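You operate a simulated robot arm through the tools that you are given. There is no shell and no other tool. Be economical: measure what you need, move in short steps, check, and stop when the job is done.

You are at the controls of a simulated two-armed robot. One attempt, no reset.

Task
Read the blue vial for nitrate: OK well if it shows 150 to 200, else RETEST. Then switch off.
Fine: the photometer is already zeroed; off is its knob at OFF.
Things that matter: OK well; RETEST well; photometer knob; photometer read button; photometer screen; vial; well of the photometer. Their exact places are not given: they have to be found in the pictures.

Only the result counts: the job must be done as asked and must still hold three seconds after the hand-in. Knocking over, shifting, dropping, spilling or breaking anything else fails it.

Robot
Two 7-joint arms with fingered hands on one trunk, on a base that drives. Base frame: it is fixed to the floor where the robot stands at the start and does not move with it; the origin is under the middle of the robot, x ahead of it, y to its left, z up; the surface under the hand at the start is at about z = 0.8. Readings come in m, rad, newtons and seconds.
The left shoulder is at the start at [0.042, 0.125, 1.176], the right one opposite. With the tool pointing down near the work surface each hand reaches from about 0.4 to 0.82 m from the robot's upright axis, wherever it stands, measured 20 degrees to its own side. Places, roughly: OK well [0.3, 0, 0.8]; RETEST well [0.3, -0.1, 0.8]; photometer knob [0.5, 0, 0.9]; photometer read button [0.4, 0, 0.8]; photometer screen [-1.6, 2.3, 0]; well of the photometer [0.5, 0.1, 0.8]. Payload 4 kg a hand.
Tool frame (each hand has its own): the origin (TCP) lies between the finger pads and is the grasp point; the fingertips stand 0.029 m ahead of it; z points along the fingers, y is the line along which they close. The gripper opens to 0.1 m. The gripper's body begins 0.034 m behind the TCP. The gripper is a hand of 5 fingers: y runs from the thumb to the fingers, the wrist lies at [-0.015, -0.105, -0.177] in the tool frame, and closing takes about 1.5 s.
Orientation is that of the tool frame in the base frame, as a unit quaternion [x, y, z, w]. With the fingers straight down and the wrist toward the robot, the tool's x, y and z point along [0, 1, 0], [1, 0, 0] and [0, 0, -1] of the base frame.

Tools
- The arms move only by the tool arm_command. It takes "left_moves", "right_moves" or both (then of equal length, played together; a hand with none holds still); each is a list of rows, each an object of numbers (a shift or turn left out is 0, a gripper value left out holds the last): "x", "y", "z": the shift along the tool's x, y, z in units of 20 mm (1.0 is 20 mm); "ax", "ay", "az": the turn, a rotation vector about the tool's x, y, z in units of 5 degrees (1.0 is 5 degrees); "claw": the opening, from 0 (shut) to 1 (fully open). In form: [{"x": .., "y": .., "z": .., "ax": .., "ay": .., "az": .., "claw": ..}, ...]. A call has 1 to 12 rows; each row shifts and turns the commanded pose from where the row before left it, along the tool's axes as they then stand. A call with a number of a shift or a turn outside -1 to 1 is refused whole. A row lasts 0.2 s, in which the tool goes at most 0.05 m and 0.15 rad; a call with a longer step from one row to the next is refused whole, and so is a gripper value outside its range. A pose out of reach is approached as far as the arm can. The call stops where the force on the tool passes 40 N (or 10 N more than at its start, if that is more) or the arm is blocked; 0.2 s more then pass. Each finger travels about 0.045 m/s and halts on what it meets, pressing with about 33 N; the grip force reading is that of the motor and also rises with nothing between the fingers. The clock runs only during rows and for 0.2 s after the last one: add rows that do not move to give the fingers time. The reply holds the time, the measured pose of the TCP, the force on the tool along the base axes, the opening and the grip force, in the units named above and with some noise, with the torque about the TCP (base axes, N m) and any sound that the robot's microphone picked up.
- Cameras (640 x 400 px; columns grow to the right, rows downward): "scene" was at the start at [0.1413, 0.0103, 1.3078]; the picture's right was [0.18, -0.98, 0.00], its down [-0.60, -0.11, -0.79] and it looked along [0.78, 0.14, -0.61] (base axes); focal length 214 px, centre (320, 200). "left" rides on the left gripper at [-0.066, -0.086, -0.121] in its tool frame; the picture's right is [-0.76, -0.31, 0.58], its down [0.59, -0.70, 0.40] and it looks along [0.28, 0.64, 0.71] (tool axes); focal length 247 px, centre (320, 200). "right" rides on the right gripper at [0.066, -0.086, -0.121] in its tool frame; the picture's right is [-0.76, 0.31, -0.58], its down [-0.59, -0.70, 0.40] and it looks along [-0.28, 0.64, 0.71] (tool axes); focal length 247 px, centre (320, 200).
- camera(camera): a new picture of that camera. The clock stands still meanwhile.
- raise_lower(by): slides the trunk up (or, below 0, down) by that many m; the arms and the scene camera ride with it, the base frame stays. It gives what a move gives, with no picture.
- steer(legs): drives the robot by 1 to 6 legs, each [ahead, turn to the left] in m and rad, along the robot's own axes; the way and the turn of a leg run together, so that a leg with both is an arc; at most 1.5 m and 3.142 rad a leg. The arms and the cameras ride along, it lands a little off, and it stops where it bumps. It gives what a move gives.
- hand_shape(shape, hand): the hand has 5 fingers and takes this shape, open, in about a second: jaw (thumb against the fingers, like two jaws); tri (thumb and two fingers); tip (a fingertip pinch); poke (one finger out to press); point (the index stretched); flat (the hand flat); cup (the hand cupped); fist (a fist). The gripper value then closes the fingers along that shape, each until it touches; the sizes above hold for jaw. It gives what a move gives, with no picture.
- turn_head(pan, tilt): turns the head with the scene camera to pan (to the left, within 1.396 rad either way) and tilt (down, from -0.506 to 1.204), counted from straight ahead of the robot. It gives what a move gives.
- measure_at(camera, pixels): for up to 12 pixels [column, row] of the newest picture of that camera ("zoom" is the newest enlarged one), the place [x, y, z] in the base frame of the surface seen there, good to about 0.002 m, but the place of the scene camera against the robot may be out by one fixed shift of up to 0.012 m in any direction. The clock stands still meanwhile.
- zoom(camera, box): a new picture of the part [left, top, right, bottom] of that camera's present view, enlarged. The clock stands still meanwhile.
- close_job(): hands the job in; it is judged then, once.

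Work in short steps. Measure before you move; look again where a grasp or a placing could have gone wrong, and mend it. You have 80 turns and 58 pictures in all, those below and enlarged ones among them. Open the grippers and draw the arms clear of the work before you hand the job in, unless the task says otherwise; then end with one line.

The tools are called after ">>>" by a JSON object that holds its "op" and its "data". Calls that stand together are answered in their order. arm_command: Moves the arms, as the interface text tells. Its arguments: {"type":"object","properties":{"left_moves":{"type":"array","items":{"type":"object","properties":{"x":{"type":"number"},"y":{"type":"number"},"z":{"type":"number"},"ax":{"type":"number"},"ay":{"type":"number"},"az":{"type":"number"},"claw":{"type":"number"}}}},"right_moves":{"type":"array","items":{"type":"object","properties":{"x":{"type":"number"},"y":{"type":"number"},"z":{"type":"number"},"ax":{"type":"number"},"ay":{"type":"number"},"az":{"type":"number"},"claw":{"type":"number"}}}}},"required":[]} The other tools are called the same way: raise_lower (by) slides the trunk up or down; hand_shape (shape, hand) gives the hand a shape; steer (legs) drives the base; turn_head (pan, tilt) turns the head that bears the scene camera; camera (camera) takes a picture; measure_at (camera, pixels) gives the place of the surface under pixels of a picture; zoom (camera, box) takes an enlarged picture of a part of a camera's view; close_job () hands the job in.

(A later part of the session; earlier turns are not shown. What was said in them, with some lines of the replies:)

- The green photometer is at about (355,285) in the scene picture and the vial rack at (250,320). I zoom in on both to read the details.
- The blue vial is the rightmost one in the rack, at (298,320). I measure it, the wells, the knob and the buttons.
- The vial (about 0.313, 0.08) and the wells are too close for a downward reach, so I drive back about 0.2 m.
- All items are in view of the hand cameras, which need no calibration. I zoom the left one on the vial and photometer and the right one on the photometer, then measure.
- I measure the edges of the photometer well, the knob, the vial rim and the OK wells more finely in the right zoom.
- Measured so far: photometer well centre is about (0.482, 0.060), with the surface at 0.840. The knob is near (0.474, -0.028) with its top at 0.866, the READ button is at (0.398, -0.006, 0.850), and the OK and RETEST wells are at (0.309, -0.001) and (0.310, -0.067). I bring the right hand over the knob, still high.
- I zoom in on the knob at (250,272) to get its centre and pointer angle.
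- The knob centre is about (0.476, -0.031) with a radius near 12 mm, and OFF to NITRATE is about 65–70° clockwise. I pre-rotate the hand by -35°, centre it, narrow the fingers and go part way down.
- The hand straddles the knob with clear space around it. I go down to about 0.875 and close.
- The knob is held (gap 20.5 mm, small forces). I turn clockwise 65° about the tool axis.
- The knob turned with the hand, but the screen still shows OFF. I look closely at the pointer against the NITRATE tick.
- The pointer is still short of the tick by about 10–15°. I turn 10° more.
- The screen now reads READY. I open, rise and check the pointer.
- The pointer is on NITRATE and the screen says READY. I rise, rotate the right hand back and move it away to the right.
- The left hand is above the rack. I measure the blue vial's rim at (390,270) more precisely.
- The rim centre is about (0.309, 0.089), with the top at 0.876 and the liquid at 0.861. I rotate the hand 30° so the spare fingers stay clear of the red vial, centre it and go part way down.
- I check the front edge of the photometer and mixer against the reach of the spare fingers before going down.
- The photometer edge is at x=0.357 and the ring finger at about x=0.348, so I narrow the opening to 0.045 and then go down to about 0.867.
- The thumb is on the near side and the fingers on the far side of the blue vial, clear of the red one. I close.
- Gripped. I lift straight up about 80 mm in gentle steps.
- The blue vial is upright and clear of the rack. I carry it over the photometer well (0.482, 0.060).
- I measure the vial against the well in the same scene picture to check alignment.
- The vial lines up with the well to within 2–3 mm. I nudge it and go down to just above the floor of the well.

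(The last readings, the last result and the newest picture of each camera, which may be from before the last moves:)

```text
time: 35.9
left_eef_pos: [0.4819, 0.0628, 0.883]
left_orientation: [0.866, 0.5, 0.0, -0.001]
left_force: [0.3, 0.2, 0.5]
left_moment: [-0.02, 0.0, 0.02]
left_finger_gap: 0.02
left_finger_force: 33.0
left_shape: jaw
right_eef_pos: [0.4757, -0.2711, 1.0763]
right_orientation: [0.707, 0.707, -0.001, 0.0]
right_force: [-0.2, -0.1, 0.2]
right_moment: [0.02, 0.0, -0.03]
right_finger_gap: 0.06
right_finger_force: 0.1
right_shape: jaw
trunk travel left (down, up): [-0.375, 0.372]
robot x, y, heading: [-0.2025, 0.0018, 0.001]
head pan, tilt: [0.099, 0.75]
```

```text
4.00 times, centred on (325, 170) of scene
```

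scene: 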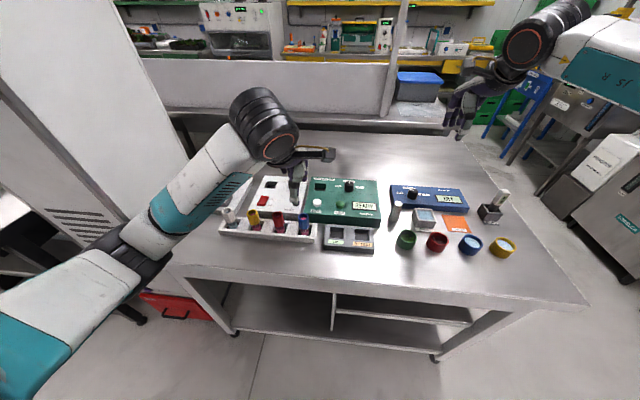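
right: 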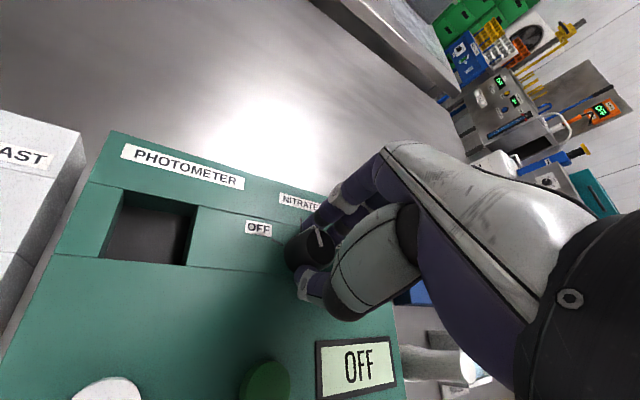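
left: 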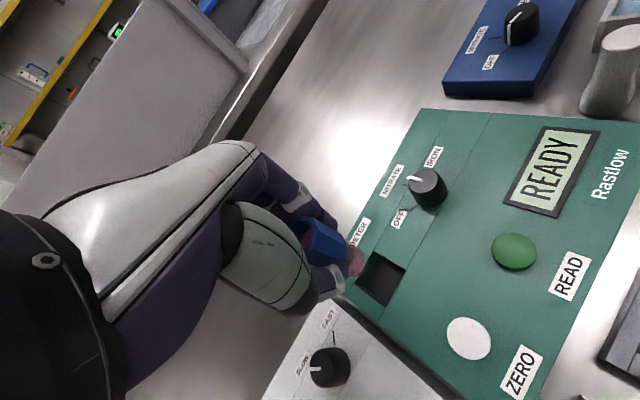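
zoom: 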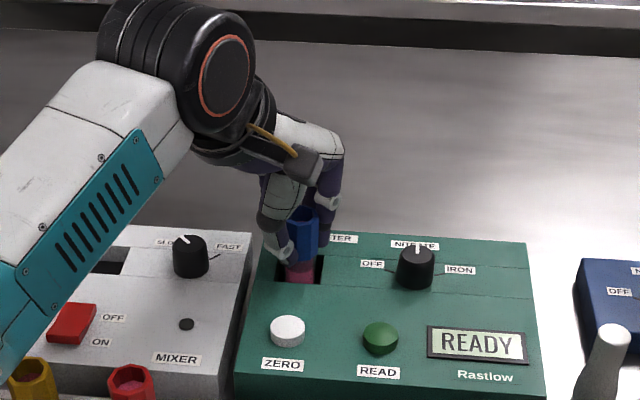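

The vial is inside the well with no contact force. I lower in 1–2 mm steps until it touches.

>>> {"op": "arm_command", "data": {"left_moves": [{"z": 0.1}, {"z": 0.05}, {"z": 0.05}, {}]}}

```text
time: 36.9
left_eef_pos: [0.4808, 0.0616, 0.8796]
left_orientation: [0.866, 0.501, 0.0, 0.001]
left_force: [-1.5, 0.5, 8.2]
left_moment: [-0.01, -0.06, -0.02]
left_finger_gap: 0.0206
left_finger_force: 33.1
left_shape: jaw
right_eef_pos: [0.4752, -0.2712, 1.077]
right_orientation: [0.706, 0.708, 0.0, 0.0]
right_force: [0.1, -0.1, -0.8]
right_moment: [0.03, -0.01, 0.02]
right_finger_gap: 0.0599
right_finger_force: 0.1
right_shape: jaw
trunk travel left (down, up): [-0.375, 0.372]
robot x, y, heading: [-0.1998, -0.0008, -0.001]
head pan, tilt: [0.099, 0.75]
```

An upward force of 8 N shows the vial is on the floor of the well. I open gently and rise straight up.

>>> {"op": "arm_command", "data": {"left_moves": [{"claw": 0.1}, {"claw": 0.25}, {"claw": 0.5}, {}, {}, {}, {"z": -0.5}, {"z": -1}, {"z": -1}, {"z": -1}, {"z": -1}, {"z": -1}]}}

>>> {"op": "zoom", "data": {"camera": "scene", "box": [260, 120, 390, 220]}}

```text
time: 39.5
left_eef_pos: [0.4803, 0.0608, 0.9882]
left_orientation: [0.866, 0.501, -0.001, 0.0]
left_force: [0.3, 0.3, -0.3]
left_moment: [-0.03, -0.02, 0.02]
left_finger_gap: 0.0497
left_finger_force: 0.1
left_shape: jaw
right_eef_pos: [0.4759, -0.2711, 1.0764]
right_orientation: [0.707, 0.707, 0.0, 0.0]
right_force: [-0.1, -0.7, -0.5]
right_moment: [0.02, 0.0, -0.02]
right_finger_gap: 0.0599
right_finger_force: 0.0
right_shape: jaw
trunk travel left (down, up): [-0.375, 0.372]
robot x, y, heading: [-0.2006, 0.002, 0.004]
head pan, tilt: [0.099, 0.75]
```

```text
4.00 times, centred on (325, 170) of scene
```

zoom: 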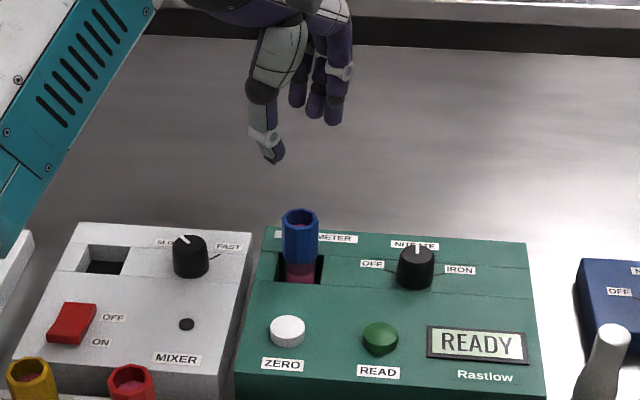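

The vial stands in the well. I take the left hand away to the left and give the right hand the poke shape.

>>> {"op": "arm_command", "data": {"left_moves": [{"z": -1}, {"z": -1}, {"x": 0.62, "y": -0.94, "z": -0.4}, {"x": 0.62, "y": -0.94, "z": -0.4}, {"x": 0.62, "y": -0.94, "z": -0.4}, {"x": 0.62, "y": -0.94, "z": -0.4}, {"x": 0.62, "y": -0.94, "z": -0.4}, {"x": 0.62, "y": -0.94, "z": -0.4}, {"x": 0.62, "y": -0.94, "z": -0.4}, {"x": 0.62, "y": -0.94, "z": -0.4}, {"x": 0.62, "y": -0.94, "z": -0.4}, {"x": 0.62, "y": -0.94, "z": -0.4}]}}

>>> {"op": "hand_shape", "data": {"hand": "right", "shape": "poke"}}

>>> {"op": "arm_command", "data": {"right_moves": [{"x": 1, "y": -0.4, "z": 0.4}, {"x": 1, "y": -0.4, "z": 0.4}, {"x": 1, "y": -0.4, "z": 0.4}, {"x": 1, "y": -0.4, "z": 0.4}, {"x": 1, "y": -0.4, "z": 0.4}, {"x": 1, "y": -0.4, "z": 0.4}, {"x": 1, "y": -0.4, "z": 0.4}, {"x": 1, "y": -0.4, "z": 0.4}, {"x": 1, "y": -0.4, "z": 0.4}, {"x": 1, "y": -0.4, "z": 0.4}, {"x": 1, "z": 0.4}, {"x": 1, "z": 0.4}]}}

>>> {"op": "camera", "data": {"camera": "right"}}

>>> {"op": "camera", "data": {"camera": "scene"}}

```text
time: 42.1
left_eef_pos: [0.3805, 0.2643, 1.1068]
left_orientation: [0.866, 0.501, -0.001, 0.001]
left_force: [0.4, 0.7, -0.4]
left_moment: [0.04, 0.01, 0.0]
left_finger_gap: 0.0495
left_finger_force: 0.2
left_shape: jaw
right_eef_pos: [0.4753, -0.2704, 1.0759]
right_orientation: [0.706, 0.708, 0.0, 0.0]
right_force: [0.1, -0.4, 0.4]
right_moment: [-0.01, -0.02, 0.0]
right_finger_gap: 0.06
right_finger_force: 0.0
right_shape: jaw
trunk travel left (down, up): [-0.375, 0.372]
robot x, y, heading: [-0.1992, -0.0003, 0.005]
head pan, tilt: [0.099, 0.75]
```

```text
time: 43.0
left_eef_pos: [0.381, 0.2646, 1.1073]
left_orientation: [0.866, 0.501, 0.0, 0.0]
left_force: [-0.5, -0.2, -0.9]
left_moment: [-0.03, -0.07, 0.03]
left_finger_gap: 0.0499
left_finger_force: 0.0
left_shape: jaw
right_eef_pos: [0.4776, -0.2708, 1.076]
right_orientation: [0.706, 0.708, 0.0, 0.0]
right_force: [-0.6, 0.2, -0.2]
right_moment: [0.01, -0.01, -0.02]
right_finger_gap: 0.0
right_finger_force: 0.0
right_shape: poke
trunk travel left (down, up): [-0.375, 0.372]
robot x, y, heading: [-0.2012, -0.0014, 0.006]
head pan, tilt: [0.099, 0.75]
```

```text
time: 45.6
left_eef_pos: [0.3805, 0.2651, 1.1066]
left_orientation: [0.865, 0.501, -0.001, 0.0]
left_force: [0.4, -0.1, 0.1]
left_moment: [-0.01, 0.0, 0.02]
left_finger_gap: 0.0498
left_finger_force: 0.1
left_shape: jaw
right_eef_pos: [0.396, -0.0298, 0.9807]
right_orientation: [0.707, 0.707, -0.001, -0.002]
right_force: [0.6, -0.9, -0.9]
right_moment: [-0.02, -0.01, 0.0]
right_finger_gap: 0.0002
right_finger_force: 0.0
right_shape: poke
trunk travel left (down, up): [-0.375, 0.372]
robot x, y, heading: [-0.203, -0.0013, -0.0]
head pan, tilt: [0.099, 0.75]
```

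```text
20 pictures are left
```

right: 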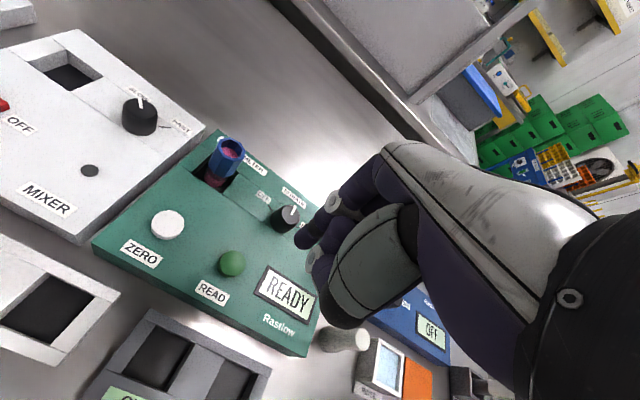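

```text
19 pictures are left
```

scene: 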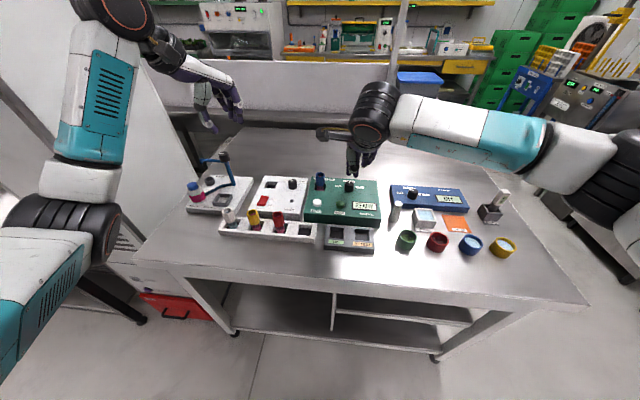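

The poking fingertip shows near (302,240) in the right picture and the READ button at (232,263). I measure both.

>>> {"op": "zoom", "data": {"camera": "right", "box": [200, 170, 360, 300]}}

>>> {"op": "measure_at", "data": {"camera": "right", "pixels": [[301, 242], [305, 237], [310, 230], [298, 237], [312, 252], [320, 262], [232, 261], [222, 258], [242, 258], [233, 253], [228, 268], [285, 213]]}}

```text
3.08 times, centred on (280, 235) of right
```

zoom: 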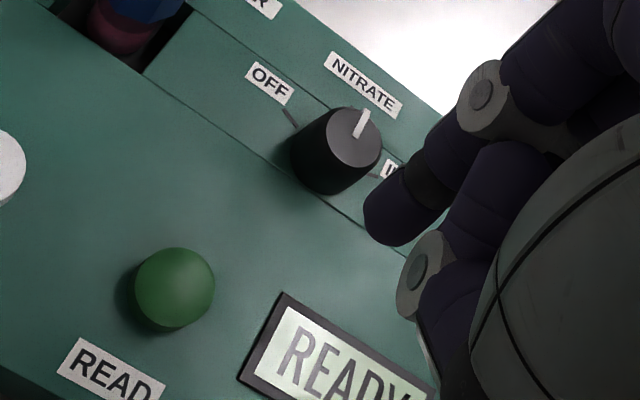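

```text
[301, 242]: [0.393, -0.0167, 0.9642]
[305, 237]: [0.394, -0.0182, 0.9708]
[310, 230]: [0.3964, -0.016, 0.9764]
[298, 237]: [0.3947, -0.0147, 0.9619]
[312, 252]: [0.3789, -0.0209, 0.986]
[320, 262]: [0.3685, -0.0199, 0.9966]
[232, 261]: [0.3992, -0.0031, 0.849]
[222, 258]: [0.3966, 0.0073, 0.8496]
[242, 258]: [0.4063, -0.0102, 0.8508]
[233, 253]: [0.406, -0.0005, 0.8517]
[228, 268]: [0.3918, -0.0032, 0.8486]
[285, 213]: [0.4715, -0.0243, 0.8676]
```

The fingertip is near (0.396, -0.027, about 0.953) and the button centre near (0.399, -0.003, 0.850). I align and go down to about 12 mm above it.

>>> {"op": "arm_command", "data": {"right_moves": [{"x": 0.6, "y": 0.1}, {"x": 0.6}, {"z": 1}, {"z": 1}, {"z": 1}, {"z": 1}, {"z": 0.5}, {}]}}

>>> {"op": "zoom", "data": {"camera": "right", "box": [200, 170, 360, 300]}}

>>> {"op": "zoom", "data": {"camera": "scene", "box": [290, 140, 400, 230]}}

```text
time: 47.4
left_eef_pos: [0.379, 0.2634, 1.1079]
left_orientation: [0.865, 0.502, -0.001, 0.0]
left_force: [0.3, 1.1, 0.2]
left_moment: [-0.04, -0.01, 0.02]
left_finger_gap: 0.0496
left_finger_force: 0.0
left_shape: jaw
right_eef_pos: [0.3993, -0.0065, 0.8892]
right_orientation: [0.707, 0.707, 0.0, -0.001]
right_force: [-0.3, 0.5, 0.2]
right_moment: [0.01, -0.02, 0.01]
right_finger_gap: 0.0
right_finger_force: 0.1
right_shape: poke
trunk travel left (down, up): [-0.375, 0.372]
robot x, y, heading: [-0.1986, -0.0019, 0.007]
head pan, tilt: [0.099, 0.75]
```

```text
3.08 times, centred on (280, 235) of right
```

zoom: 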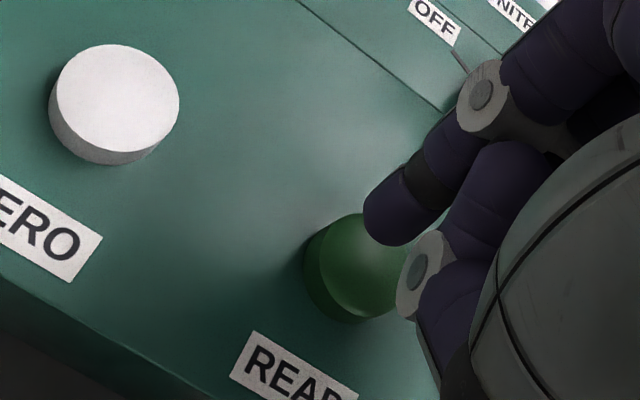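

```text
4.44 times, centred on (345, 185) of scene
```

zoom: 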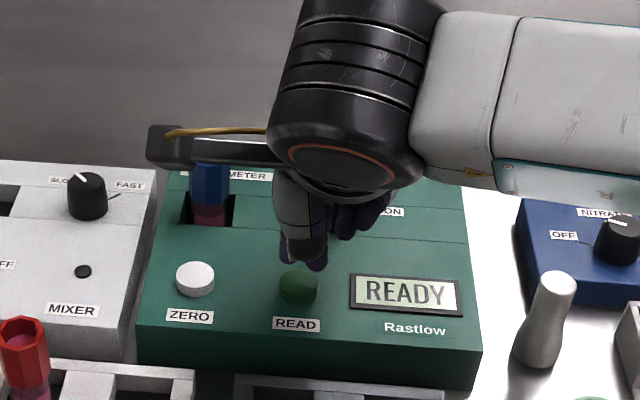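

The fingertip is over the READ button. I press down in small steps.

>>> {"op": "arm_command", "data": {"right_moves": [{"z": 0.2}, {"z": 0.1}, {"z": 0.1}, {"z": 0.1}, {"z": 0.1}]}}

>>> {"op": "zoom", "data": {"camera": "scene", "box": [290, 140, 400, 230]}}

```text
time: 48.6
left_eef_pos: [0.3807, 0.2633, 1.108]
left_orientation: [0.866, 0.5, 0.0, 0.001]
left_force: [0.3, 0.2, -0.1]
left_moment: [0.01, 0.0, 0.0]
left_finger_gap: 0.0497
left_finger_force: 0.1
left_shape: jaw
right_eef_pos: [0.3989, -0.0076, 0.8782]
right_orientation: [0.707, 0.707, 0.001, 0.0]
right_force: [0.6, -0.7, 1.7]
right_moment: [-0.01, 0.01, -0.02]
right_finger_gap: 0.0
right_finger_force: 0.0
right_shape: poke
trunk travel left (down, up): [-0.375, 0.372]
robot x, y, heading: [-0.1977, -0.0037, 0.006]
head pan, tilt: [0.099, 0.75]
```

```text
4.44 times, centred on (345, 185) of scene
```

zoom: 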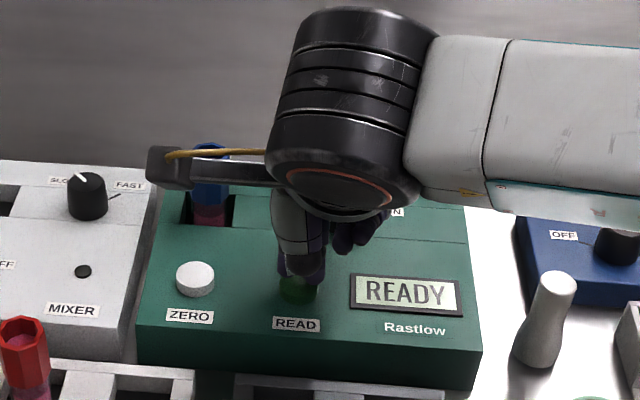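

The force is 1.7 N, so it is just making contact. I press a few mm further.

>>> {"op": "arm_command", "data": {"right_moves": [{"z": 0.1}, {"z": 0.1}, {"z": 0.1}, {}]}}

>>> {"op": "zoom", "data": {"camera": "scene", "box": [290, 140, 400, 230]}}

```text
time: 49.6
left_eef_pos: [0.3807, 0.2628, 1.1088]
left_orientation: [0.865, 0.501, 0.0, -0.001]
left_force: [-1.0, 0.7, 0.5]
left_moment: [0.04, -0.01, 0.0]
left_finger_gap: 0.0496
left_finger_force: 0.0
left_shape: jaw
right_eef_pos: [0.3983, -0.0066, 0.8747]
right_orientation: [0.707, 0.708, 0.0, 0.001]
right_force: [1.0, -1.8, 11.1]
right_moment: [-0.16, -0.04, 0.02]
right_finger_gap: 0.0
right_finger_force: 0.0
right_shape: poke
trunk travel left (down, up): [-0.375, 0.372]
robot x, y, heading: [-0.2022, 0.0018, -0.001]
head pan, tilt: [0.099, 0.75]
heard: click
```

```text
4.44 times, centred on (345, 185) of scene
```

zoom: 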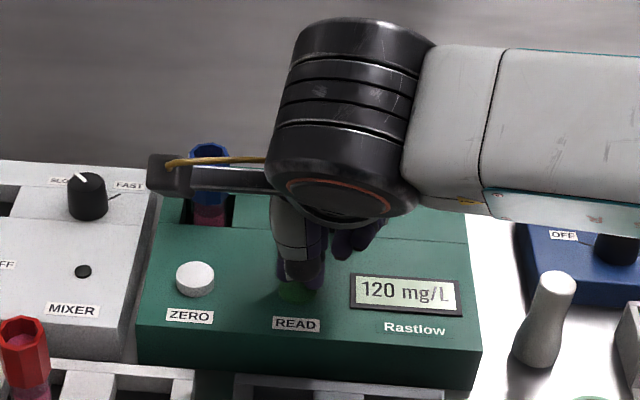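

There was a click and the screen shows 120 mg/L. I raise the hand and check that the value is steady.

>>> {"op": "arm_command", "data": {"right_moves": [{"z": -0.3}, {"z": -1}, {"z": -1}, {"z": -1}, {"z": -1}, {"z": -1}, {"z": -1}, {"z": -1}, {"z": -1}, {"z": -1}, {}]}}

>>> {"op": "zoom", "data": {"camera": "right", "box": [160, 150, 360, 350]}}

```text
time: 52.0
left_eef_pos: [0.3814, 0.2624, 1.1076]
left_orientation: [0.866, 0.5, -0.001, 0.0]
left_force: [-0.3, 0.2, 1.1]
left_moment: [0.04, -0.02, -0.01]
left_finger_gap: 0.0497
left_finger_force: 0.1
left_shape: jaw
right_eef_pos: [0.4, -0.0087, 1.0585]
right_orientation: [0.707, 0.707, -0.001, 0.0]
right_force: [-0.2, -0.5, -0.5]
right_moment: [0.02, 0.01, 0.01]
right_finger_gap: 0.0
right_finger_force: 0.1
right_shape: poke
trunk travel left (down, up): [-0.375, 0.372]
robot x, y, heading: [-0.2025, 0.0006, -0.001]
head pan, tilt: [0.099, 0.75]
```

```text
2.00 times, centred on (260, 250) of right
```

zoom: 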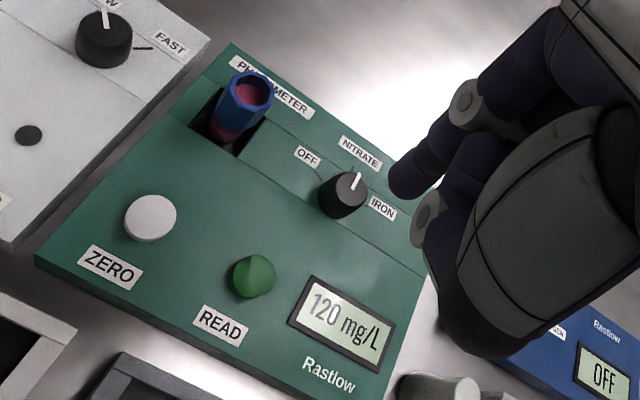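

The reading is steady at 120 mg/L, outside 150–200, so the vial goes to RETEST. I clear the right hand, reset it to jaw, and bring the left hand back over the vial along the same path.

>>> {"op": "arm_command", "data": {"right_moves": [{"x": -1}, {"x": -1}, {"x": -1}, {"x": -1}, {"x": -1}, {"x": -1}, {"x": -1}, {"x": -1}, {"x": -1}, {"x": -1}, {"x": -1}, {"x": -1}]}}

>>> {"op": "hand_shape", "data": {"hand": "right", "shape": "jaw"}}

>>> {"op": "arm_command", "data": {"left_moves": [{"x": -0.62, "y": 0.94, "z": 0.4}, {"x": -0.62, "y": 0.94, "z": 0.4}, {"x": -0.62, "y": 0.94, "z": 0.4}, {"x": -0.62, "y": 0.94, "z": 0.4}, {"x": -0.62, "y": 0.94, "z": 0.4}, {"x": -0.62, "y": 0.94, "z": 0.4}, {"x": -0.62, "y": 0.94, "z": 0.4}, {"x": -0.62, "y": 0.94, "z": 0.4}, {"x": -0.62, "y": 0.94, "z": 0.4}, {"x": -0.62, "y": 0.94, "z": 0.4}, {"z": 1}, {}]}}

>>> {"op": "zoom", "data": {"camera": "left", "box": [270, 170, 430, 330]}}

```text
time: 54.6
left_eef_pos: [0.3805, 0.2635, 1.1081]
left_orientation: [0.866, 0.501, 0.0, 0.0]
left_force: [-0.4, 0.1, -0.4]
left_moment: [-0.02, -0.01, 0.0]
left_finger_gap: 0.0497
left_finger_force: 0.0
left_shape: jaw
right_eef_pos: [0.3981, -0.2476, 1.0578]
right_orientation: [0.706, 0.708, 0.0, 0.0]
right_force: [0.9, 0.1, 0.4]
right_moment: [0.0, 0.01, -0.02]
right_finger_gap: 0.0
right_finger_force: 0.1
right_shape: poke
trunk travel left (down, up): [-0.375, 0.372]
robot x, y, heading: [-0.1998, 0.0016, 0.002]
head pan, tilt: [0.099, 0.75]
```

```text
time: 55.5
left_eef_pos: [0.3806, 0.2641, 1.1079]
left_orientation: [0.866, 0.5, 0.0, 0.0]
left_force: [0.4, 0.4, -0.4]
left_moment: [0.01, 0.0, -0.04]
left_finger_gap: 0.0496
left_finger_force: 0.0
left_shape: jaw
right_eef_pos: [0.3982, -0.2452, 1.0585]
right_orientation: [0.706, 0.708, 0.001, 0.0]
right_force: [-0.5, -0.8, -0.9]
right_moment: [-0.03, 0.01, 0.0]
right_finger_gap: 0.1
right_finger_force: 0.1
right_shape: jaw
trunk travel left (down, up): [-0.375, 0.372]
robot x, y, heading: [-0.2002, 0.0003, -0.0]
head pan, tilt: [0.099, 0.75]
```

```text
time: 58.1
left_eef_pos: [0.4817, 0.0631, 1.0083]
left_orientation: [0.866, 0.5, 0.0, -0.001]
left_force: [0.6, -0.3, 0.1]
left_moment: [-0.02, -0.04, 0.03]
left_finger_gap: 0.0497
left_finger_force: 0.0
left_shape: jaw
right_eef_pos: [0.3989, -0.2457, 1.0585]
right_orientation: [0.706, 0.708, -0.001, -0.001]
right_force: [1.3, 0.3, -0.2]
right_moment: [0.01, -0.03, 0.02]
right_finger_gap: 0.0999
right_finger_force: 0.1
right_shape: jaw
trunk travel left (down, up): [-0.375, 0.372]
robot x, y, heading: [-0.1967, -0.0002, 0.005]
head pan, tilt: [0.099, 0.75]
```

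```text
2.50 times, centred on (350, 250) of left
```

zoom: 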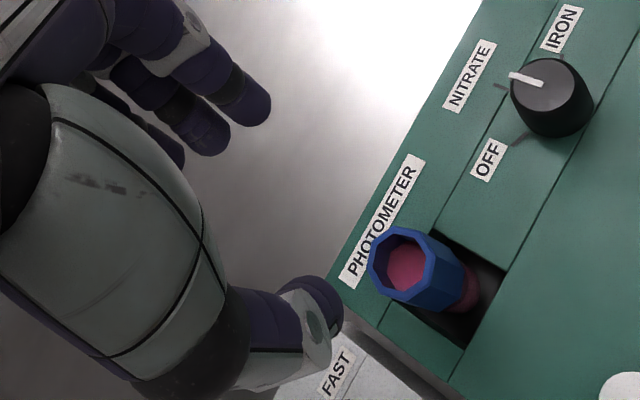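

I check the vial's rim position before going down.

>>> {"op": "measure_at", "data": {"camera": "zoom", "pixels": [[373, 263], [385, 237], [406, 231], [428, 245], [431, 272], [417, 295], [395, 298], [376, 280]]}}

```text
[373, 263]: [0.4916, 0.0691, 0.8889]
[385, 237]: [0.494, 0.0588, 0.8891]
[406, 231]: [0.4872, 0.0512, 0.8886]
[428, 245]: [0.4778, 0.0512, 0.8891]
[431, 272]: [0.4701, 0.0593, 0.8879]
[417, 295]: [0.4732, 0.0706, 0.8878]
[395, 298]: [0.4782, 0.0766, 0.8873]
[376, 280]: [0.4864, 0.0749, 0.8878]
```

The rim centre (0.482, 0.064) is right under the TCP. I go down and grip.

>>> {"op": "arm_command", "data": {"left_moves": [{"z": 1}, {"z": 1}, {"z": 1}, {"z": 1}, {"z": 1}, {"z": 0.8}, {"z": 0.55}, {}]}}

>>> {"op": "arm_command", "data": {"left_moves": [{"claw": 0}, {}, {}, {}, {}, {}, {}]}}

>>> {"op": "arm_command", "data": {"left_moves": [{"z": -0.3}, {"z": -0.5}, {"z": -0.6}, {"z": -0.6}, {"z": -0.6}, {"z": -0.6}, {"z": -0.5}, {"z": -0.3}, {}]}}

>>> {"op": "zoom", "data": {"camera": "scene", "box": [250, 120, 390, 240]}}

```text
time: 59.9
left_eef_pos: [0.4819, 0.0625, 0.881]
left_orientation: [0.866, 0.5, 0.0, 0.0]
left_force: [0.3, -0.9, 1.1]
left_moment: [-0.01, -0.02, 0.01]
left_finger_gap: 0.0498
left_finger_force: 0.0
left_shape: jaw
right_eef_pos: [0.3988, -0.2462, 1.058]
right_orientation: [0.707, 0.707, 0.0, 0.0]
right_force: [0.0, 0.0, -0.1]
right_moment: [-0.02, 0.01, -0.01]
right_finger_gap: 0.1
right_finger_force: 0.1
right_shape: jaw
trunk travel left (down, up): [-0.375, 0.372]
robot x, y, heading: [-0.2046, 0.0003, -0.002]
head pan, tilt: [0.099, 0.75]
```

```text
time: 61.5
left_eef_pos: [0.4813, 0.0626, 0.8795]
left_orientation: [0.866, 0.501, 0.0, -0.001]
left_force: [-0.2, -0.6, -0.8]
left_moment: [-0.01, 0.01, 0.01]
left_finger_gap: 0.0201
left_finger_force: 33.3
left_shape: jaw
right_eef_pos: [0.3994, -0.2469, 1.0579]
right_orientation: [0.707, 0.707, 0.0, 0.0]
right_force: [-0.6, 0.2, -0.1]
right_moment: [-0.03, -0.01, 0.02]
right_finger_gap: 0.0998
right_finger_force: 0.1
right_shape: jaw
trunk travel left (down, up): [-0.375, 0.372]
robot x, y, heading: [-0.2009, 0.0012, 0.001]
head pan, tilt: [0.099, 0.75]
```

```text
time: 63.5
left_eef_pos: [0.4797, 0.0643, 0.9606]
left_orientation: [0.865, 0.501, -0.001, 0.0]
left_force: [-0.6, -0.6, -1.1]
left_moment: [0.02, -0.06, -0.02]
left_finger_gap: 0.0201
left_finger_force: 33.0
left_shape: jaw
right_eef_pos: [0.3975, -0.2448, 1.0595]
right_orientation: [0.706, 0.708, 0.0, 0.0]
right_force: [-0.4, 0.7, -0.1]
right_moment: [0.02, -0.04, 0.01]
right_finger_gap: 0.1003
right_finger_force: 0.0
right_shape: jaw
trunk travel left (down, up): [-0.375, 0.372]
robot x, y, heading: [-0.2025, -0.0051, 0.002]
head pan, tilt: [0.099, 0.75]
```

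```text
3.33 times, centred on (320, 180) of scene
```

zoom: 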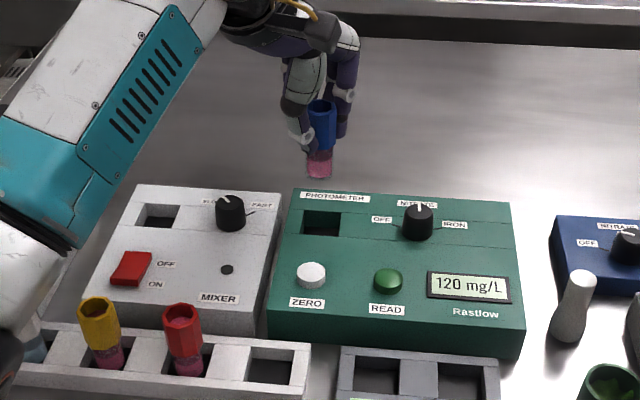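

The vial is held upright. I carry it toward the RETEST well (0.310, -0.067) while moving the right hand further out.

>>> {"op": "arm_command", "data": {"left_moves": [{"x": -0.45, "y": -0.19}, {"x": -0.85, "y": -0.36}, {"x": -0.9, "y": -0.38}, {"x": -0.9, "y": -0.38}, {"x": -0.9, "y": -0.38}, {"x": -0.9, "y": -0.38}, {"x": -0.9, "y": -0.38}, {"x": -0.9, "y": -0.38}, {"x": -0.9, "y": -0.38}, {"x": -0.9, "y": -0.38}, {"x": -0.85, "y": -0.35}, {"x": -0.55, "y": -0.21}], "right_moves": [{"x": -0.5}, {"x": -0.5}, {"x": -0.5}, {"x": -0.5}, {"x": -0.5}, {"x": -0.5}, {"x": -0.5}, {"x": -0.5}, {"x": -0.5}, {}, {}, {}]}}

>>> {"op": "zoom", "data": {"camera": "scene", "box": [290, 160, 400, 260]}}

```text
time: 66.1
left_eef_pos: [0.3103, -0.069, 0.9611]
left_orientation: [0.865, 0.502, 0.0, 0.0]
left_force: [0.1, -0.3, -0.3]
left_moment: [0.0, 0.02, 0.01]
left_finger_gap: 0.0198
left_finger_force: 32.7
left_shape: jaw
right_eef_pos: [0.3977, -0.3372, 1.0576]
right_orientation: [0.706, 0.708, 0.0, 0.0]
right_force: [0.0, -1.3, 0.3]
right_moment: [-0.03, 0.02, 0.01]
right_finger_gap: 0.0998
right_finger_force: 0.0
right_shape: jaw
trunk travel left (down, up): [-0.375, 0.372]
robot x, y, heading: [-0.2006, -0.0007, -0.001]
head pan, tilt: [0.099, 0.75]
```

```text
4.00 times, centred on (345, 210) of scene
```

zoom: 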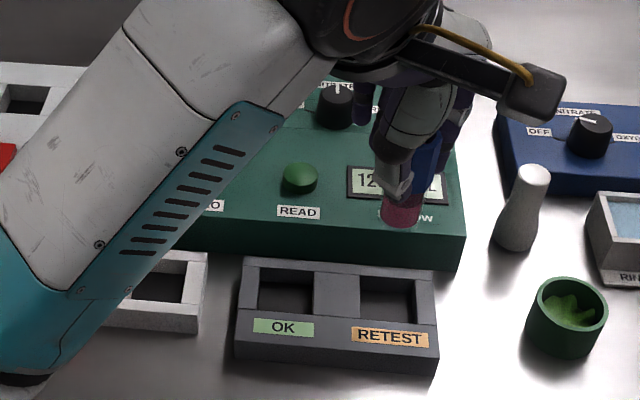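

I compare the vial body with the RETEST well in this picture.

>>> {"op": "measure_at", "data": {"camera": "zoom", "pixels": [[402, 212], [402, 224], [384, 212], [419, 212], [403, 205], [359, 275], [414, 280], [359, 314], [416, 319], [386, 276], [362, 295], [384, 218]]}}

```text
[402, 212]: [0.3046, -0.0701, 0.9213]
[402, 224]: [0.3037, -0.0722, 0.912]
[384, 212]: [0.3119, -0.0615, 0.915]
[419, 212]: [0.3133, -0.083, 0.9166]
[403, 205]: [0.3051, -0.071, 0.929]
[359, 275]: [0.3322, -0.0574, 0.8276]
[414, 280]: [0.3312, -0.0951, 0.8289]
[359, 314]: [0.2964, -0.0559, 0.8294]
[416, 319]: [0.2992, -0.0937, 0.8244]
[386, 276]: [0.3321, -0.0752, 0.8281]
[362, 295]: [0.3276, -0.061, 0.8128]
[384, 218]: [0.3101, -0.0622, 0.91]
```

The vial is within about 3 mm of the well centre. I correct by (+1.5, -2.5) mm and lower to just above the floor.

>>> {"op": "arm_command", "data": {"left_moves": [{"x": -0.07, "y": 0.13}, {"z": 0.5}, {"z": 0.6}, {"z": 0.6}, {"z": 0.6}, {"z": 0.6}, {"z": 0.6}, {"z": 0.5}, {"z": 0.3}, {"z": 0.2}, {}]}}

>>> {"op": "arm_command", "data": {"left_moves": [{"z": 0.07}, {"z": 0.05}, {}]}}

>>> {"op": "zoom", "data": {"camera": "scene", "box": [290, 160, 400, 260]}}

```text
time: 68.4
left_eef_pos: [0.312, -0.0733, 0.8813]
left_orientation: [0.867, 0.498, 0.003, 0.011]
left_force: [-5.4, 2.3, 22.7]
left_moment: [0.04, 0.01, 0.01]
left_finger_gap: 0.022
left_finger_force: 33.3
left_shape: jaw
right_eef_pos: [0.3981, -0.3366, 1.0582]
right_orientation: [0.707, 0.707, 0.0, 0.001]
right_force: [0.9, 0.5, -0.4]
right_moment: [0.03, 0.03, 0.01]
right_finger_gap: 0.1
right_finger_force: 0.1
right_shape: jaw
trunk travel left (down, up): [-0.375, 0.372]
robot x, y, heading: [-0.2002, -0.0013, 0.002]
head pan, tilt: [0.099, 0.75]
stopped in row 11 (left hand): the force on the tool passed its limit at 40 N (the readings are from after the stop); the commanded pose is now the measured one
```

```text
time: 69.2
left_eef_pos: [0.3101, -0.0728, 0.877]
left_orientation: [0.867, 0.498, 0.004, 0.01]
left_force: [-7.1, 1.0, 37.2]
left_moment: [-0.14, -0.28, -0.01]
left_finger_gap: 0.0228
left_finger_force: 32.8
left_shape: jaw
right_eef_pos: [0.395, -0.3365, 1.0606]
right_orientation: [0.706, 0.708, 0.001, 0.0]
right_force: [0.0, 0.4, 0.1]
right_moment: [0.01, 0.0, 0.0]
right_finger_gap: 0.0997
right_finger_force: 0.1
right_shape: jaw
trunk travel left (down, up): [-0.375, 0.372]
robot x, y, heading: [-0.2053, 0.0016, 0.002]
head pan, tilt: [0.099, 0.75]
```

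```text
4.00 times, centred on (345, 210) of scene
```

zoom: 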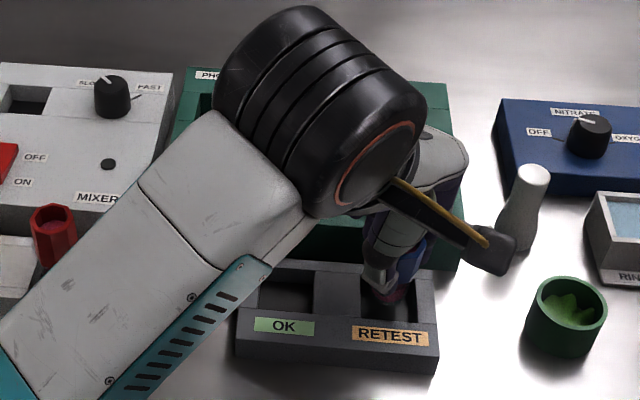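

The descent was blocked at about 0.88 with 37 N. I raise 12 mm at once and look closer.

>>> {"op": "arm_command", "data": {"left_moves": [{"z": -0.3}, {"z": -0.4}, {"z": -0.3}, {}]}}

>>> {"op": "zoom", "data": {"camera": "left", "box": [240, 170, 440, 340]}}

>>> {"op": "zoom", "data": {"camera": "scene", "box": [335, 190, 385, 240]}}

```text
time: 70.2
left_eef_pos: [0.312, -0.0712, 0.8929]
left_orientation: [0.867, 0.499, 0.0, 0.003]
left_force: [-1.0, 0.5, 0.7]
left_moment: [0.0, -0.01, 0.0]
left_finger_gap: 0.0201
left_finger_force: 33.2
left_shape: jaw
right_eef_pos: [0.3979, -0.3357, 1.057]
right_orientation: [0.707, 0.707, 0.0, 0.001]
right_force: [0.8, 0.6, 0.2]
right_moment: [0.01, -0.01, 0.01]
right_finger_gap: 0.0999
right_finger_force: 0.0
right_shape: jaw
trunk travel left (down, up): [-0.375, 0.372]
robot x, y, heading: [-0.2019, -0.0032, 0.001]
head pan, tilt: [0.099, 0.75]
```

```text
2.35 times, centred on (340, 255) of left
```

zoom: 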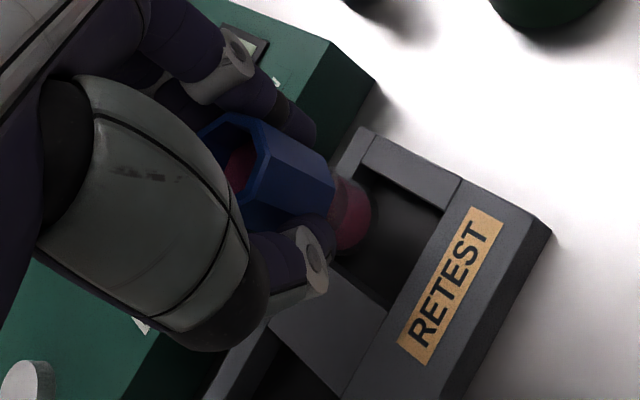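

```text
8.00 times, centred on (360, 215) of scene
```

zoom: 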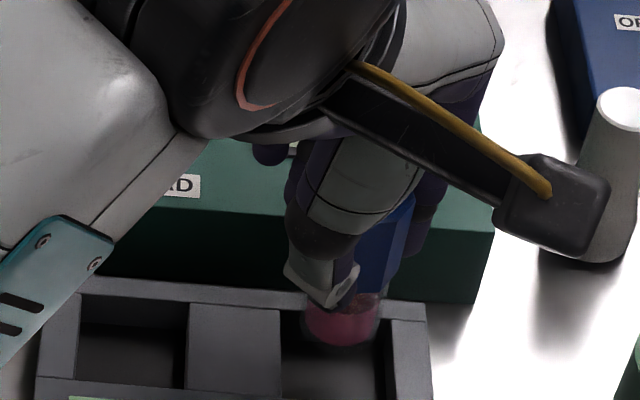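

I measure the vial bottom, its collar, the well rim and the nearby finger in this last enlarged picture.

>>> {"op": "measure_at", "data": {"camera": "zoom", "pixels": [[340, 338], [340, 325], [306, 322], [375, 322], [390, 240], [385, 280], [270, 153], [345, 302], [390, 318], [280, 320], [400, 350], [295, 304]]}}

```text
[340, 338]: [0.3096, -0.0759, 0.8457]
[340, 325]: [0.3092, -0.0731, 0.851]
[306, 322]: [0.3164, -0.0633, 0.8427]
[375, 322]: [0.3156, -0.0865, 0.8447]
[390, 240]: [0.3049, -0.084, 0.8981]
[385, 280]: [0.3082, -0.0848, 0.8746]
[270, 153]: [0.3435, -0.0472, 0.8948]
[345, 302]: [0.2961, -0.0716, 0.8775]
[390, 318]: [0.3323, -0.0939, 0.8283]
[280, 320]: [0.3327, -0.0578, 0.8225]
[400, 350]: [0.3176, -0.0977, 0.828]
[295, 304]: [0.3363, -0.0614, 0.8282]
```

The vial's bottom centre is about 6 mm too far ahead, so it struck the well's far rim. I shift it 6 mm back and lower slowly.

>>> {"op": "arm_command", "data": {"left_moves": [{"x": -0.15, "y": -0.26}, {}, {"z": 0.3}, {"z": 0.2}, {"z": 0.2}, {"z": 0.15}, {"z": 0.1}, {"z": 0.1}, {}]}}

```text
time: 72.2
left_eef_pos: [0.3069, -0.0727, 0.8717]
left_orientation: [0.866, 0.5, 0.001, 0.005]
left_force: [0.0, 0.1, -0.1]
left_moment: [0.01, 0.01, 0.02]
left_finger_gap: 0.0204
left_finger_force: 33.4
left_shape: jaw
right_eef_pos: [0.3976, -0.3372, 1.0583]
right_orientation: [0.706, 0.708, 0.0, 0.0]
right_force: [0.0, 0.4, -0.2]
right_moment: [0.05, -0.02, -0.03]
right_finger_gap: 0.0999
right_finger_force: 0.1
right_shape: jaw
trunk travel left (down, up): [-0.375, 0.372]
robot x, y, heading: [-0.2025, 0.0035, 0.001]
head pan, tilt: [0.099, 0.75]
```

It went in with no force. I lower to contact in 1–2 mm steps.

>>> {"op": "arm_command", "data": {"left_moves": [{"z": 0.08}, {"z": 0.06}, {"z": 0.05}, {}]}}

```text
time: 73.2
left_eef_pos: [0.3068, -0.074, 0.8677]
left_orientation: [0.867, 0.499, 0.001, 0.005]
left_force: [-0.3, -0.3, -0.9]
left_moment: [0.02, -0.03, 0.0]
left_finger_gap: 0.0202
left_finger_force: 33.0
left_shape: jaw
right_eef_pos: [0.3987, -0.338, 1.0582]
right_orientation: [0.707, 0.707, 0.0, 0.0]
right_force: [-0.2, -0.3, -0.2]
right_moment: [0.01, 0.01, 0.03]
right_finger_gap: 0.0999
right_finger_force: 0.1
right_shape: jaw
trunk travel left (down, up): [-0.375, 0.372]
robot x, y, heading: [-0.2005, -0.0005, 0.002]
head pan, tilt: [0.099, 0.75]
```

>>> {"op": "arm_command", "data": {"left_moves": [{"z": 0.06}, {"z": 0.05}, {}]}}

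>>> {"op": "zoom", "data": {"camera": "left", "box": [240, 170, 440, 340]}}

```text
time: 74.0
left_eef_pos: [0.3074, -0.0732, 0.866]
left_orientation: [0.867, 0.499, 0.002, 0.006]
left_force: [1.8, -0.1, 4.9]
left_moment: [-0.02, 0.01, 0.04]
left_finger_gap: 0.0206
left_finger_force: 32.8
left_shape: jaw
right_eef_pos: [0.3989, -0.3361, 1.0597]
right_orientation: [0.706, 0.708, 0.0, 0.0]
right_force: [0.2, -0.2, 0.0]
right_moment: [-0.01, -0.01, -0.01]
right_finger_gap: 0.0999
right_finger_force: 0.0
right_shape: jaw
trunk travel left (down, up): [-0.375, 0.372]
robot x, y, heading: [-0.1992, -0.0015, 0.002]
head pan, tilt: [0.099, 0.75]
```

```text
2.35 times, centred on (340, 255) of left
```

zoom: 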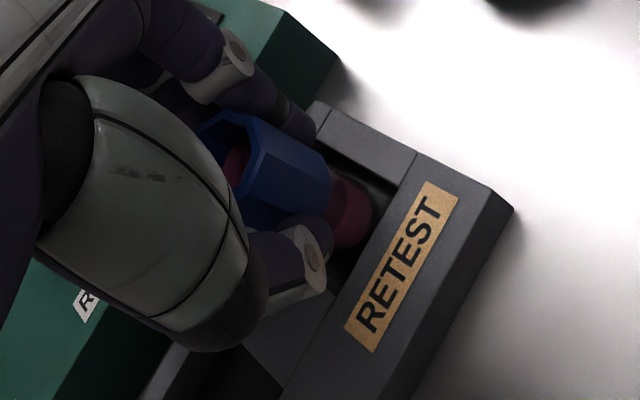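

The vial is on the well floor (about 5 N up). I open gently to 0.042 and rise straight up.

>>> {"op": "arm_command", "data": {"left_moves": [{"claw": 0.22}, {"claw": 0.27}, {"claw": 0.32}, {"claw": 0.42}, {}, {}, {"z": -0.4}, {"z": -1}, {"z": -1}, {"z": -1}, {"z": -1}, {"z": -1}]}}

>>> {"op": "zoom", "data": {"camera": "scene", "box": [290, 160, 400, 260]}}

```text
time: 76.6
left_eef_pos: [0.3052, -0.0704, 0.9735]
left_orientation: [0.866, 0.499, 0.0, 0.005]
left_force: [-1.6, 0.4, 0.0]
left_moment: [-0.01, 0.01, 0.02]
left_finger_gap: 0.0414
left_finger_force: 0.1
left_shape: jaw
right_eef_pos: [0.3989, -0.3371, 1.0579]
right_orientation: [0.707, 0.708, 0.0, 0.0]
right_force: [0.1, -0.3, -0.2]
right_moment: [-0.03, 0.01, 0.0]
right_finger_gap: 0.0997
right_finger_force: 0.0
right_shape: jaw
trunk travel left (down, up): [-0.375, 0.372]
robot x, y, heading: [-0.1998, -0.0035, 0.005]
head pan, tilt: [0.099, 0.75]
```

```text
4.00 times, centred on (345, 210) of scene
```

zoom: 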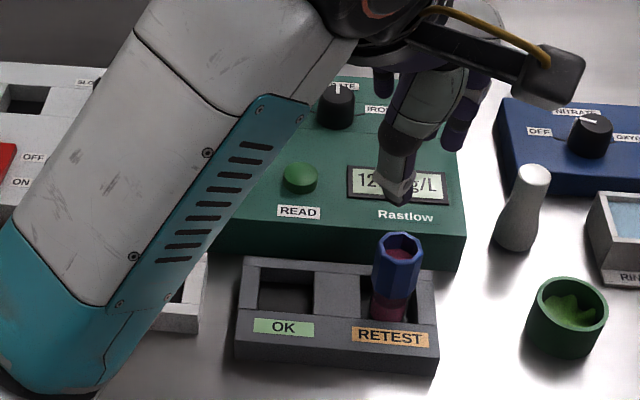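

The vial stands in the RETEST well, and the tray and other items have not moved. I raise the left hand and take it away to the left.

>>> {"op": "arm_command", "data": {"left_moves": [{"z": -1}, {"z": -1}, {"z": -1}, {"z": -1}, {"z": -1}, {"z": -1}, {"x": 0.87, "y": -0.5}, {"x": 0.87, "y": -0.5}, {"x": 0.87, "y": -0.5}, {"x": 0.87, "y": -0.5}, {"x": 0.87, "y": -0.5}, {"x": 0.87, "y": -0.5}]}}

>>> {"op": "arm_command", "data": {"left_moves": [{"x": 0.87, "y": -0.5}, {"x": 0.87, "y": -0.5}, {"x": 0.87, "y": -0.5}, {"x": 0.87, "y": -0.5}, {"x": 0.87, "y": -0.5}, {"x": 0.87, "y": -0.5}, {"x": 0.87, "y": -0.5}, {"x": 0.87, "y": -0.5}, {"x": 0.87, "y": -0.5}, {"x": 0.87, "y": -0.5}, {"x": 0.87, "y": -0.5}, {"x": 0.87, "y": -0.5}], "right_moves": [{"x": 1, "y": 0.35, "z": 0.2}, {"x": 1, "y": 0.35, "z": 0.2}, {"x": 1, "y": 0.35, "z": 0.2}, {"x": 1, "y": 0.35, "z": 0.2}, {"x": 1, "y": 0.35, "z": 0.2}, {"x": 1, "y": 0.35, "z": 0.2}, {"x": 1, "y": 0.35, "z": 0.2}, {"x": 1, "y": 0.35, "z": 0.2}, {"x": 1, "y": 0.35, "z": 0.2}, {"x": 1, "y": 0.35, "z": 0.2}, {"x": 1, "y": 0.35, "z": 0.2}, {"x": 1, "z": 0.2}]}}

>>> {"op": "arm_command", "data": {"right_moves": [{"x": 1, "claw": 0.6}, {"x": 1}, {"x": 1}, {"az": 1}, {"az": 1}, {"az": 1}, {"az": 1}, {"az": 1}, {"az": 1}, {"az": 1}, {}]}}

```text
time: 79.2
left_eef_pos: [0.3059, 0.0499, 1.0941]
left_orientation: [0.866, 0.499, 0.001, 0.006]
left_force: [-0.1, -0.1, 0.0]
left_moment: [0.03, -0.01, -0.01]
left_finger_gap: 0.0418
left_finger_force: 0.0
left_shape: jaw
right_eef_pos: [0.3987, -0.3361, 1.058]
right_orientation: [0.706, 0.708, 0.0, 0.001]
right_force: [-0.1, 0.9, 0.6]
right_moment: [-0.01, 0.03, -0.03]
right_finger_gap: 0.1
right_finger_force: 0.0
right_shape: jaw
trunk travel left (down, up): [-0.375, 0.372]
robot x, y, heading: [-0.1984, 0.0038, 0.002]
head pan, tilt: [0.099, 0.75]
```

```text
time: 81.8
left_eef_pos: [0.3063, 0.291, 1.0913]
left_orientation: [0.867, 0.499, 0.001, 0.007]
left_force: [0.1, 0.5, 0.1]
left_moment: [-0.04, 0.0, 0.02]
left_finger_gap: 0.0418
left_finger_force: 0.0
left_shape: jaw
right_eef_pos: [0.475, -0.0952, 1.0104]
right_orientation: [0.707, 0.708, 0.0, 0.0]
right_force: [-0.6, -0.5, -0.1]
right_moment: [0.0, -0.03, 0.01]
right_finger_gap: 0.0996
right_finger_force: 0.0
right_shape: jaw
trunk travel left (down, up): [-0.375, 0.372]
robot x, y, heading: [-0.2016, 0.0024, 0.005]
head pan, tilt: [0.099, 0.75]
```

```text
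time: 84.2
left_eef_pos: [0.3052, 0.291, 1.0916]
left_orientation: [0.867, 0.499, 0.001, 0.005]
left_force: [-0.1, -0.3, -0.9]
left_moment: [-0.02, 0.01, -0.03]
left_finger_gap: 0.0417
left_finger_force: 0.1
left_shape: jaw
right_eef_pos: [0.4744, -0.0353, 1.0099]
right_orientation: [0.887, 0.462, -0.001, 0.001]
right_force: [0.4, -0.7, 0.2]
right_moment: [0.01, -0.01, 0.01]
right_finger_gap: 0.0601
right_finger_force: 0.1
right_shape: jaw
trunk travel left (down, up): [-0.375, 0.372]
robot x, y, heading: [-0.1995, -0.0034, 0.006]
head pan, tilt: [0.099, 0.75]
```

The right hand is 4 mm off the knob axis. I correct, go down to 0.876 and grip.

>>> {"op": "arm_command", "data": {"right_moves": [{"x": 0.22, "y": -0.03}, {"z": 1}, {"z": 1}, {"z": 1}, {"z": 1}, {"z": 1}, {"z": 1}, {"z": 0.7}, {}]}}

>>> {"op": "arm_command", "data": {"right_moves": [{"claw": 0}, {}, {}, {}, {}, {}, {}]}}

```text
time: 86.2
left_eef_pos: [0.3061, 0.291, 1.0912]
left_orientation: [0.866, 0.499, 0.001, 0.006]
left_force: [-0.1, -1.0, -0.5]
left_moment: [-0.03, -0.05, 0.02]
left_finger_gap: 0.0414
left_finger_force: 0.1
left_shape: jaw
right_eef_pos: [0.4768, -0.0318, 0.8752]
right_orientation: [0.887, 0.462, 0.0, 0.0]
right_force: [-0.6, 0.0, 0.0]
right_moment: [0.02, -0.02, 0.02]
right_finger_gap: 0.06
right_finger_force: 0.0
right_shape: jaw
trunk travel left (down, up): [-0.375, 0.372]
robot x, y, heading: [-0.2034, -0.0034, 0.001]
head pan, tilt: [0.099, 0.75]
```

```text
time: 87.8
left_eef_pos: [0.3062, 0.2906, 1.0911]
left_orientation: [0.866, 0.499, 0.001, 0.006]
left_force: [-0.2, -0.5, 0.8]
left_moment: [-0.02, 0.03, 0.0]
left_finger_gap: 0.0418
left_finger_force: 0.0
left_shape: jaw
right_eef_pos: [0.4779, -0.0308, 0.8763]
right_orientation: [0.887, 0.462, 0.0, -0.001]
right_force: [-4.5, 2.0, -1.2]
right_moment: [0.01, 0.06, 0.03]
right_finger_gap: 0.0206
right_finger_force: 32.5
right_shape: jaw
trunk travel left (down, up): [-0.375, 0.372]
robot x, y, heading: [-0.1961, 0.0023, 0.001]
head pan, tilt: [0.099, 0.75]
```

Gripped. I turn counter-clockwise 70°, back to OFF.

>>> {"op": "arm_command", "data": {"right_moves": [{"az": -1}, {"az": -1}, {"az": -1}, {"az": -1}, {"az": -1}, {"az": -1}, {"az": -1}, {"az": -1}, {"az": -1}, {"az": -1}, {"az": -1}, {"az": -1}]}}

>>> {"op": "arm_command", "data": {"right_moves": [{"az": -1}, {"az": -1}, {}]}}

>>> {"op": "zoom", "data": {"camera": "right", "box": [180, 180, 380, 400]}}

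```text
time: 90.4
left_eef_pos: [0.3054, 0.2905, 1.0912]
left_orientation: [0.866, 0.499, 0.001, 0.006]
left_force: [-0.4, -0.4, 0.3]
left_moment: [-0.02, 0.0, -0.03]
left_finger_gap: 0.0415
left_finger_force: 0.0
left_shape: jaw
right_eef_pos: [0.4771, -0.0324, 0.8761]
right_orientation: [0.536, 0.844, -0.001, -0.001]
right_force: [-4.8, 3.3, -2.8]
right_moment: [0.14, 0.06, 0.01]
right_finger_gap: 0.0203
right_finger_force: 33.6
right_shape: jaw
trunk travel left (down, up): [-0.375, 0.372]
robot x, y, heading: [-0.2023, -0.0007, 0.004]
head pan, tilt: [0.099, 0.75]
```

```text
time: 91.2
left_eef_pos: [0.3064, 0.2922, 1.0912]
left_orientation: [0.867, 0.499, 0.001, 0.005]
left_force: [-0.6, -0.7, -0.7]
left_moment: [0.01, 0.0, 0.03]
left_finger_gap: 0.0415
left_finger_force: 0.2
left_shape: jaw
right_eef_pos: [0.4774, -0.0316, 0.8764]
right_orientation: [0.46, 0.888, -0.001, 0.0]
right_force: [-4.1, 3.0, -2.2]
right_moment: [0.08, 0.05, 0.0]
right_finger_gap: 0.0203
right_finger_force: 33.6
right_shape: jaw
trunk travel left (down, up): [-0.375, 0.372]
robot x, y, heading: [-0.1997, 0.0003, 0.005]
head pan, tilt: [0.099, 0.75]
```

```text
1.82 times, centred on (280, 290) of right
```

zoom: 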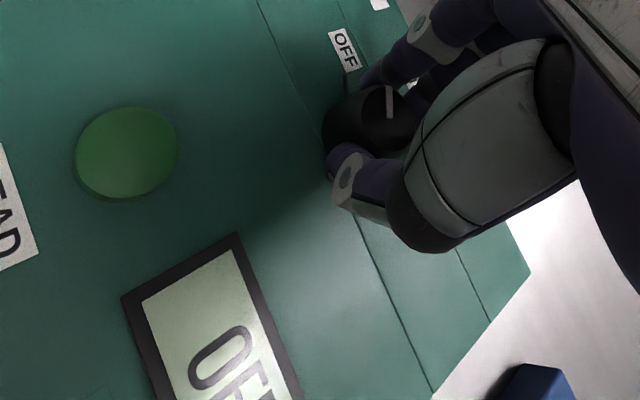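

The screen shows OFF. I release, rise, and check the pointer.

>>> {"op": "arm_command", "data": {"right_moves": [{"claw": 0.6}, {}, {}, {}, {}, {"z": -1}, {"z": -1}, {"z": -1}, {"z": -1}, {"z": -1}, {"z": -1}, {"z": -1}]}}

>>> {"op": "arm_command", "data": {"right_moves": [{"az": 1, "claw": 1}, {"az": 1}, {"az": 1}, {"az": 1}, {"az": 1}, {"az": 1}, {"az": 1}, {"z": -1, "x": -1}, {"z": -1, "x": -1}, {"x": -1}, {"x": -1}, {"x": -1}], "left_moves": [{"claw": 1}, {}, {}, {}, {}, {}, {}, {}, {}, {}, {}, {}]}}

>>> {"op": "arm_command", "data": {"right_moves": [{"x": -1}, {"x": -1}, {"x": -1}, {"x": -1}, {"x": -1}, {"x": -1}, {"x": -1}, {}]}}

>>> {"op": "zoom", "data": {"camera": "scene", "box": [300, 160, 400, 260]}}

```text
time: 93.8
left_eef_pos: [0.3062, 0.2912, 1.091]
left_orientation: [0.866, 0.499, 0.001, 0.006]
left_force: [-0.3, -0.1, -0.2]
left_moment: [-0.01, 0.0, -0.01]
left_finger_gap: 0.0416
left_finger_force: 0.0
left_shape: jaw
right_eef_pos: [0.476, -0.032, 1.0155]
right_orientation: [0.461, 0.888, 0.0, 0.0]
right_force: [0.5, -0.3, -0.5]
right_moment: [-0.02, -0.03, 0.0]
right_finger_gap: 0.0597
right_finger_force: 0.0
right_shape: jaw
trunk travel left (down, up): [-0.375, 0.372]
robot x, y, heading: [-0.2015, 0.0025, 0.0]
head pan, tilt: [0.099, 0.75]
```

```text
time: 96.4
left_eef_pos: [0.3061, 0.2907, 1.0913]
left_orientation: [0.866, 0.499, 0.002, 0.006]
left_force: [0.1, 0.7, 0.0]
left_moment: [0.0, 0.01, 0.04]
left_finger_gap: 0.0998
left_finger_force: 0.0
left_shape: jaw
right_eef_pos: [0.4773, -0.1333, 1.0565]
right_orientation: [0.707, 0.708, 0.0, 0.0]
right_force: [-0.2, 0.0, 0.4]
right_moment: [0.03, -0.02, 0.01]
right_finger_gap: 0.0995
right_finger_force: 0.1
right_shape: jaw
trunk travel left (down, up): [-0.375, 0.372]
robot x, y, heading: [-0.2034, 0.0001, 0.005]
head pan, tilt: [0.099, 0.75]
```

```text
time: 98.2
left_eef_pos: [0.3065, 0.2914, 1.0908]
left_orientation: [0.867, 0.499, 0.001, 0.005]
left_force: [-0.9, -0.6, -0.3]
left_moment: [-0.02, -0.03, 0.01]
left_finger_gap: 0.0998
left_finger_force: 0.1
left_shape: jaw
right_eef_pos: [0.4776, -0.2712, 1.0571]
right_orientation: [0.707, 0.707, 0.0, 0.0]
right_force: [0.0, -0.6, -0.2]
right_moment: [0.01, 0.01, -0.04]
right_finger_gap: 0.0998
right_finger_force: 0.2
right_shape: jaw
trunk travel left (down, up): [-0.375, 0.372]
robot x, y, heading: [-0.2016, -0.0018, 0.005]
head pan, tilt: [0.099, 0.75]
```

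```text
4.00 times, centred on (350, 210) of scene
```

zoom: 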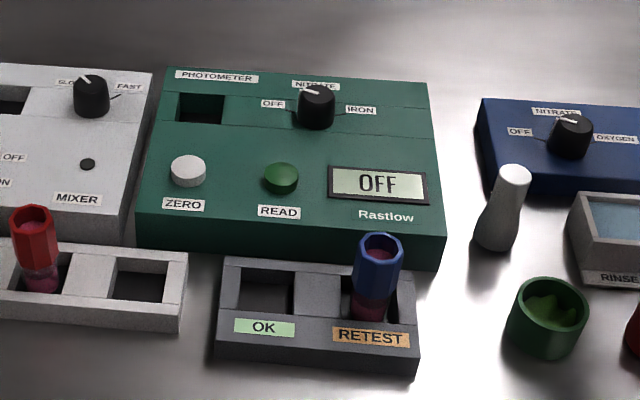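

The knob pointer and the screen are both at OFF, and the blue vial stands in the RETEST well. Both hands are open and clear, so I hand in.

>>> {"op": "close_job", "data": {}}

```text
The job is handed in.
```

The blue vial read 120 mg/L nitrate, outside 150–200, so it is in the RETEST well, and the photometer is switched off at its knob.
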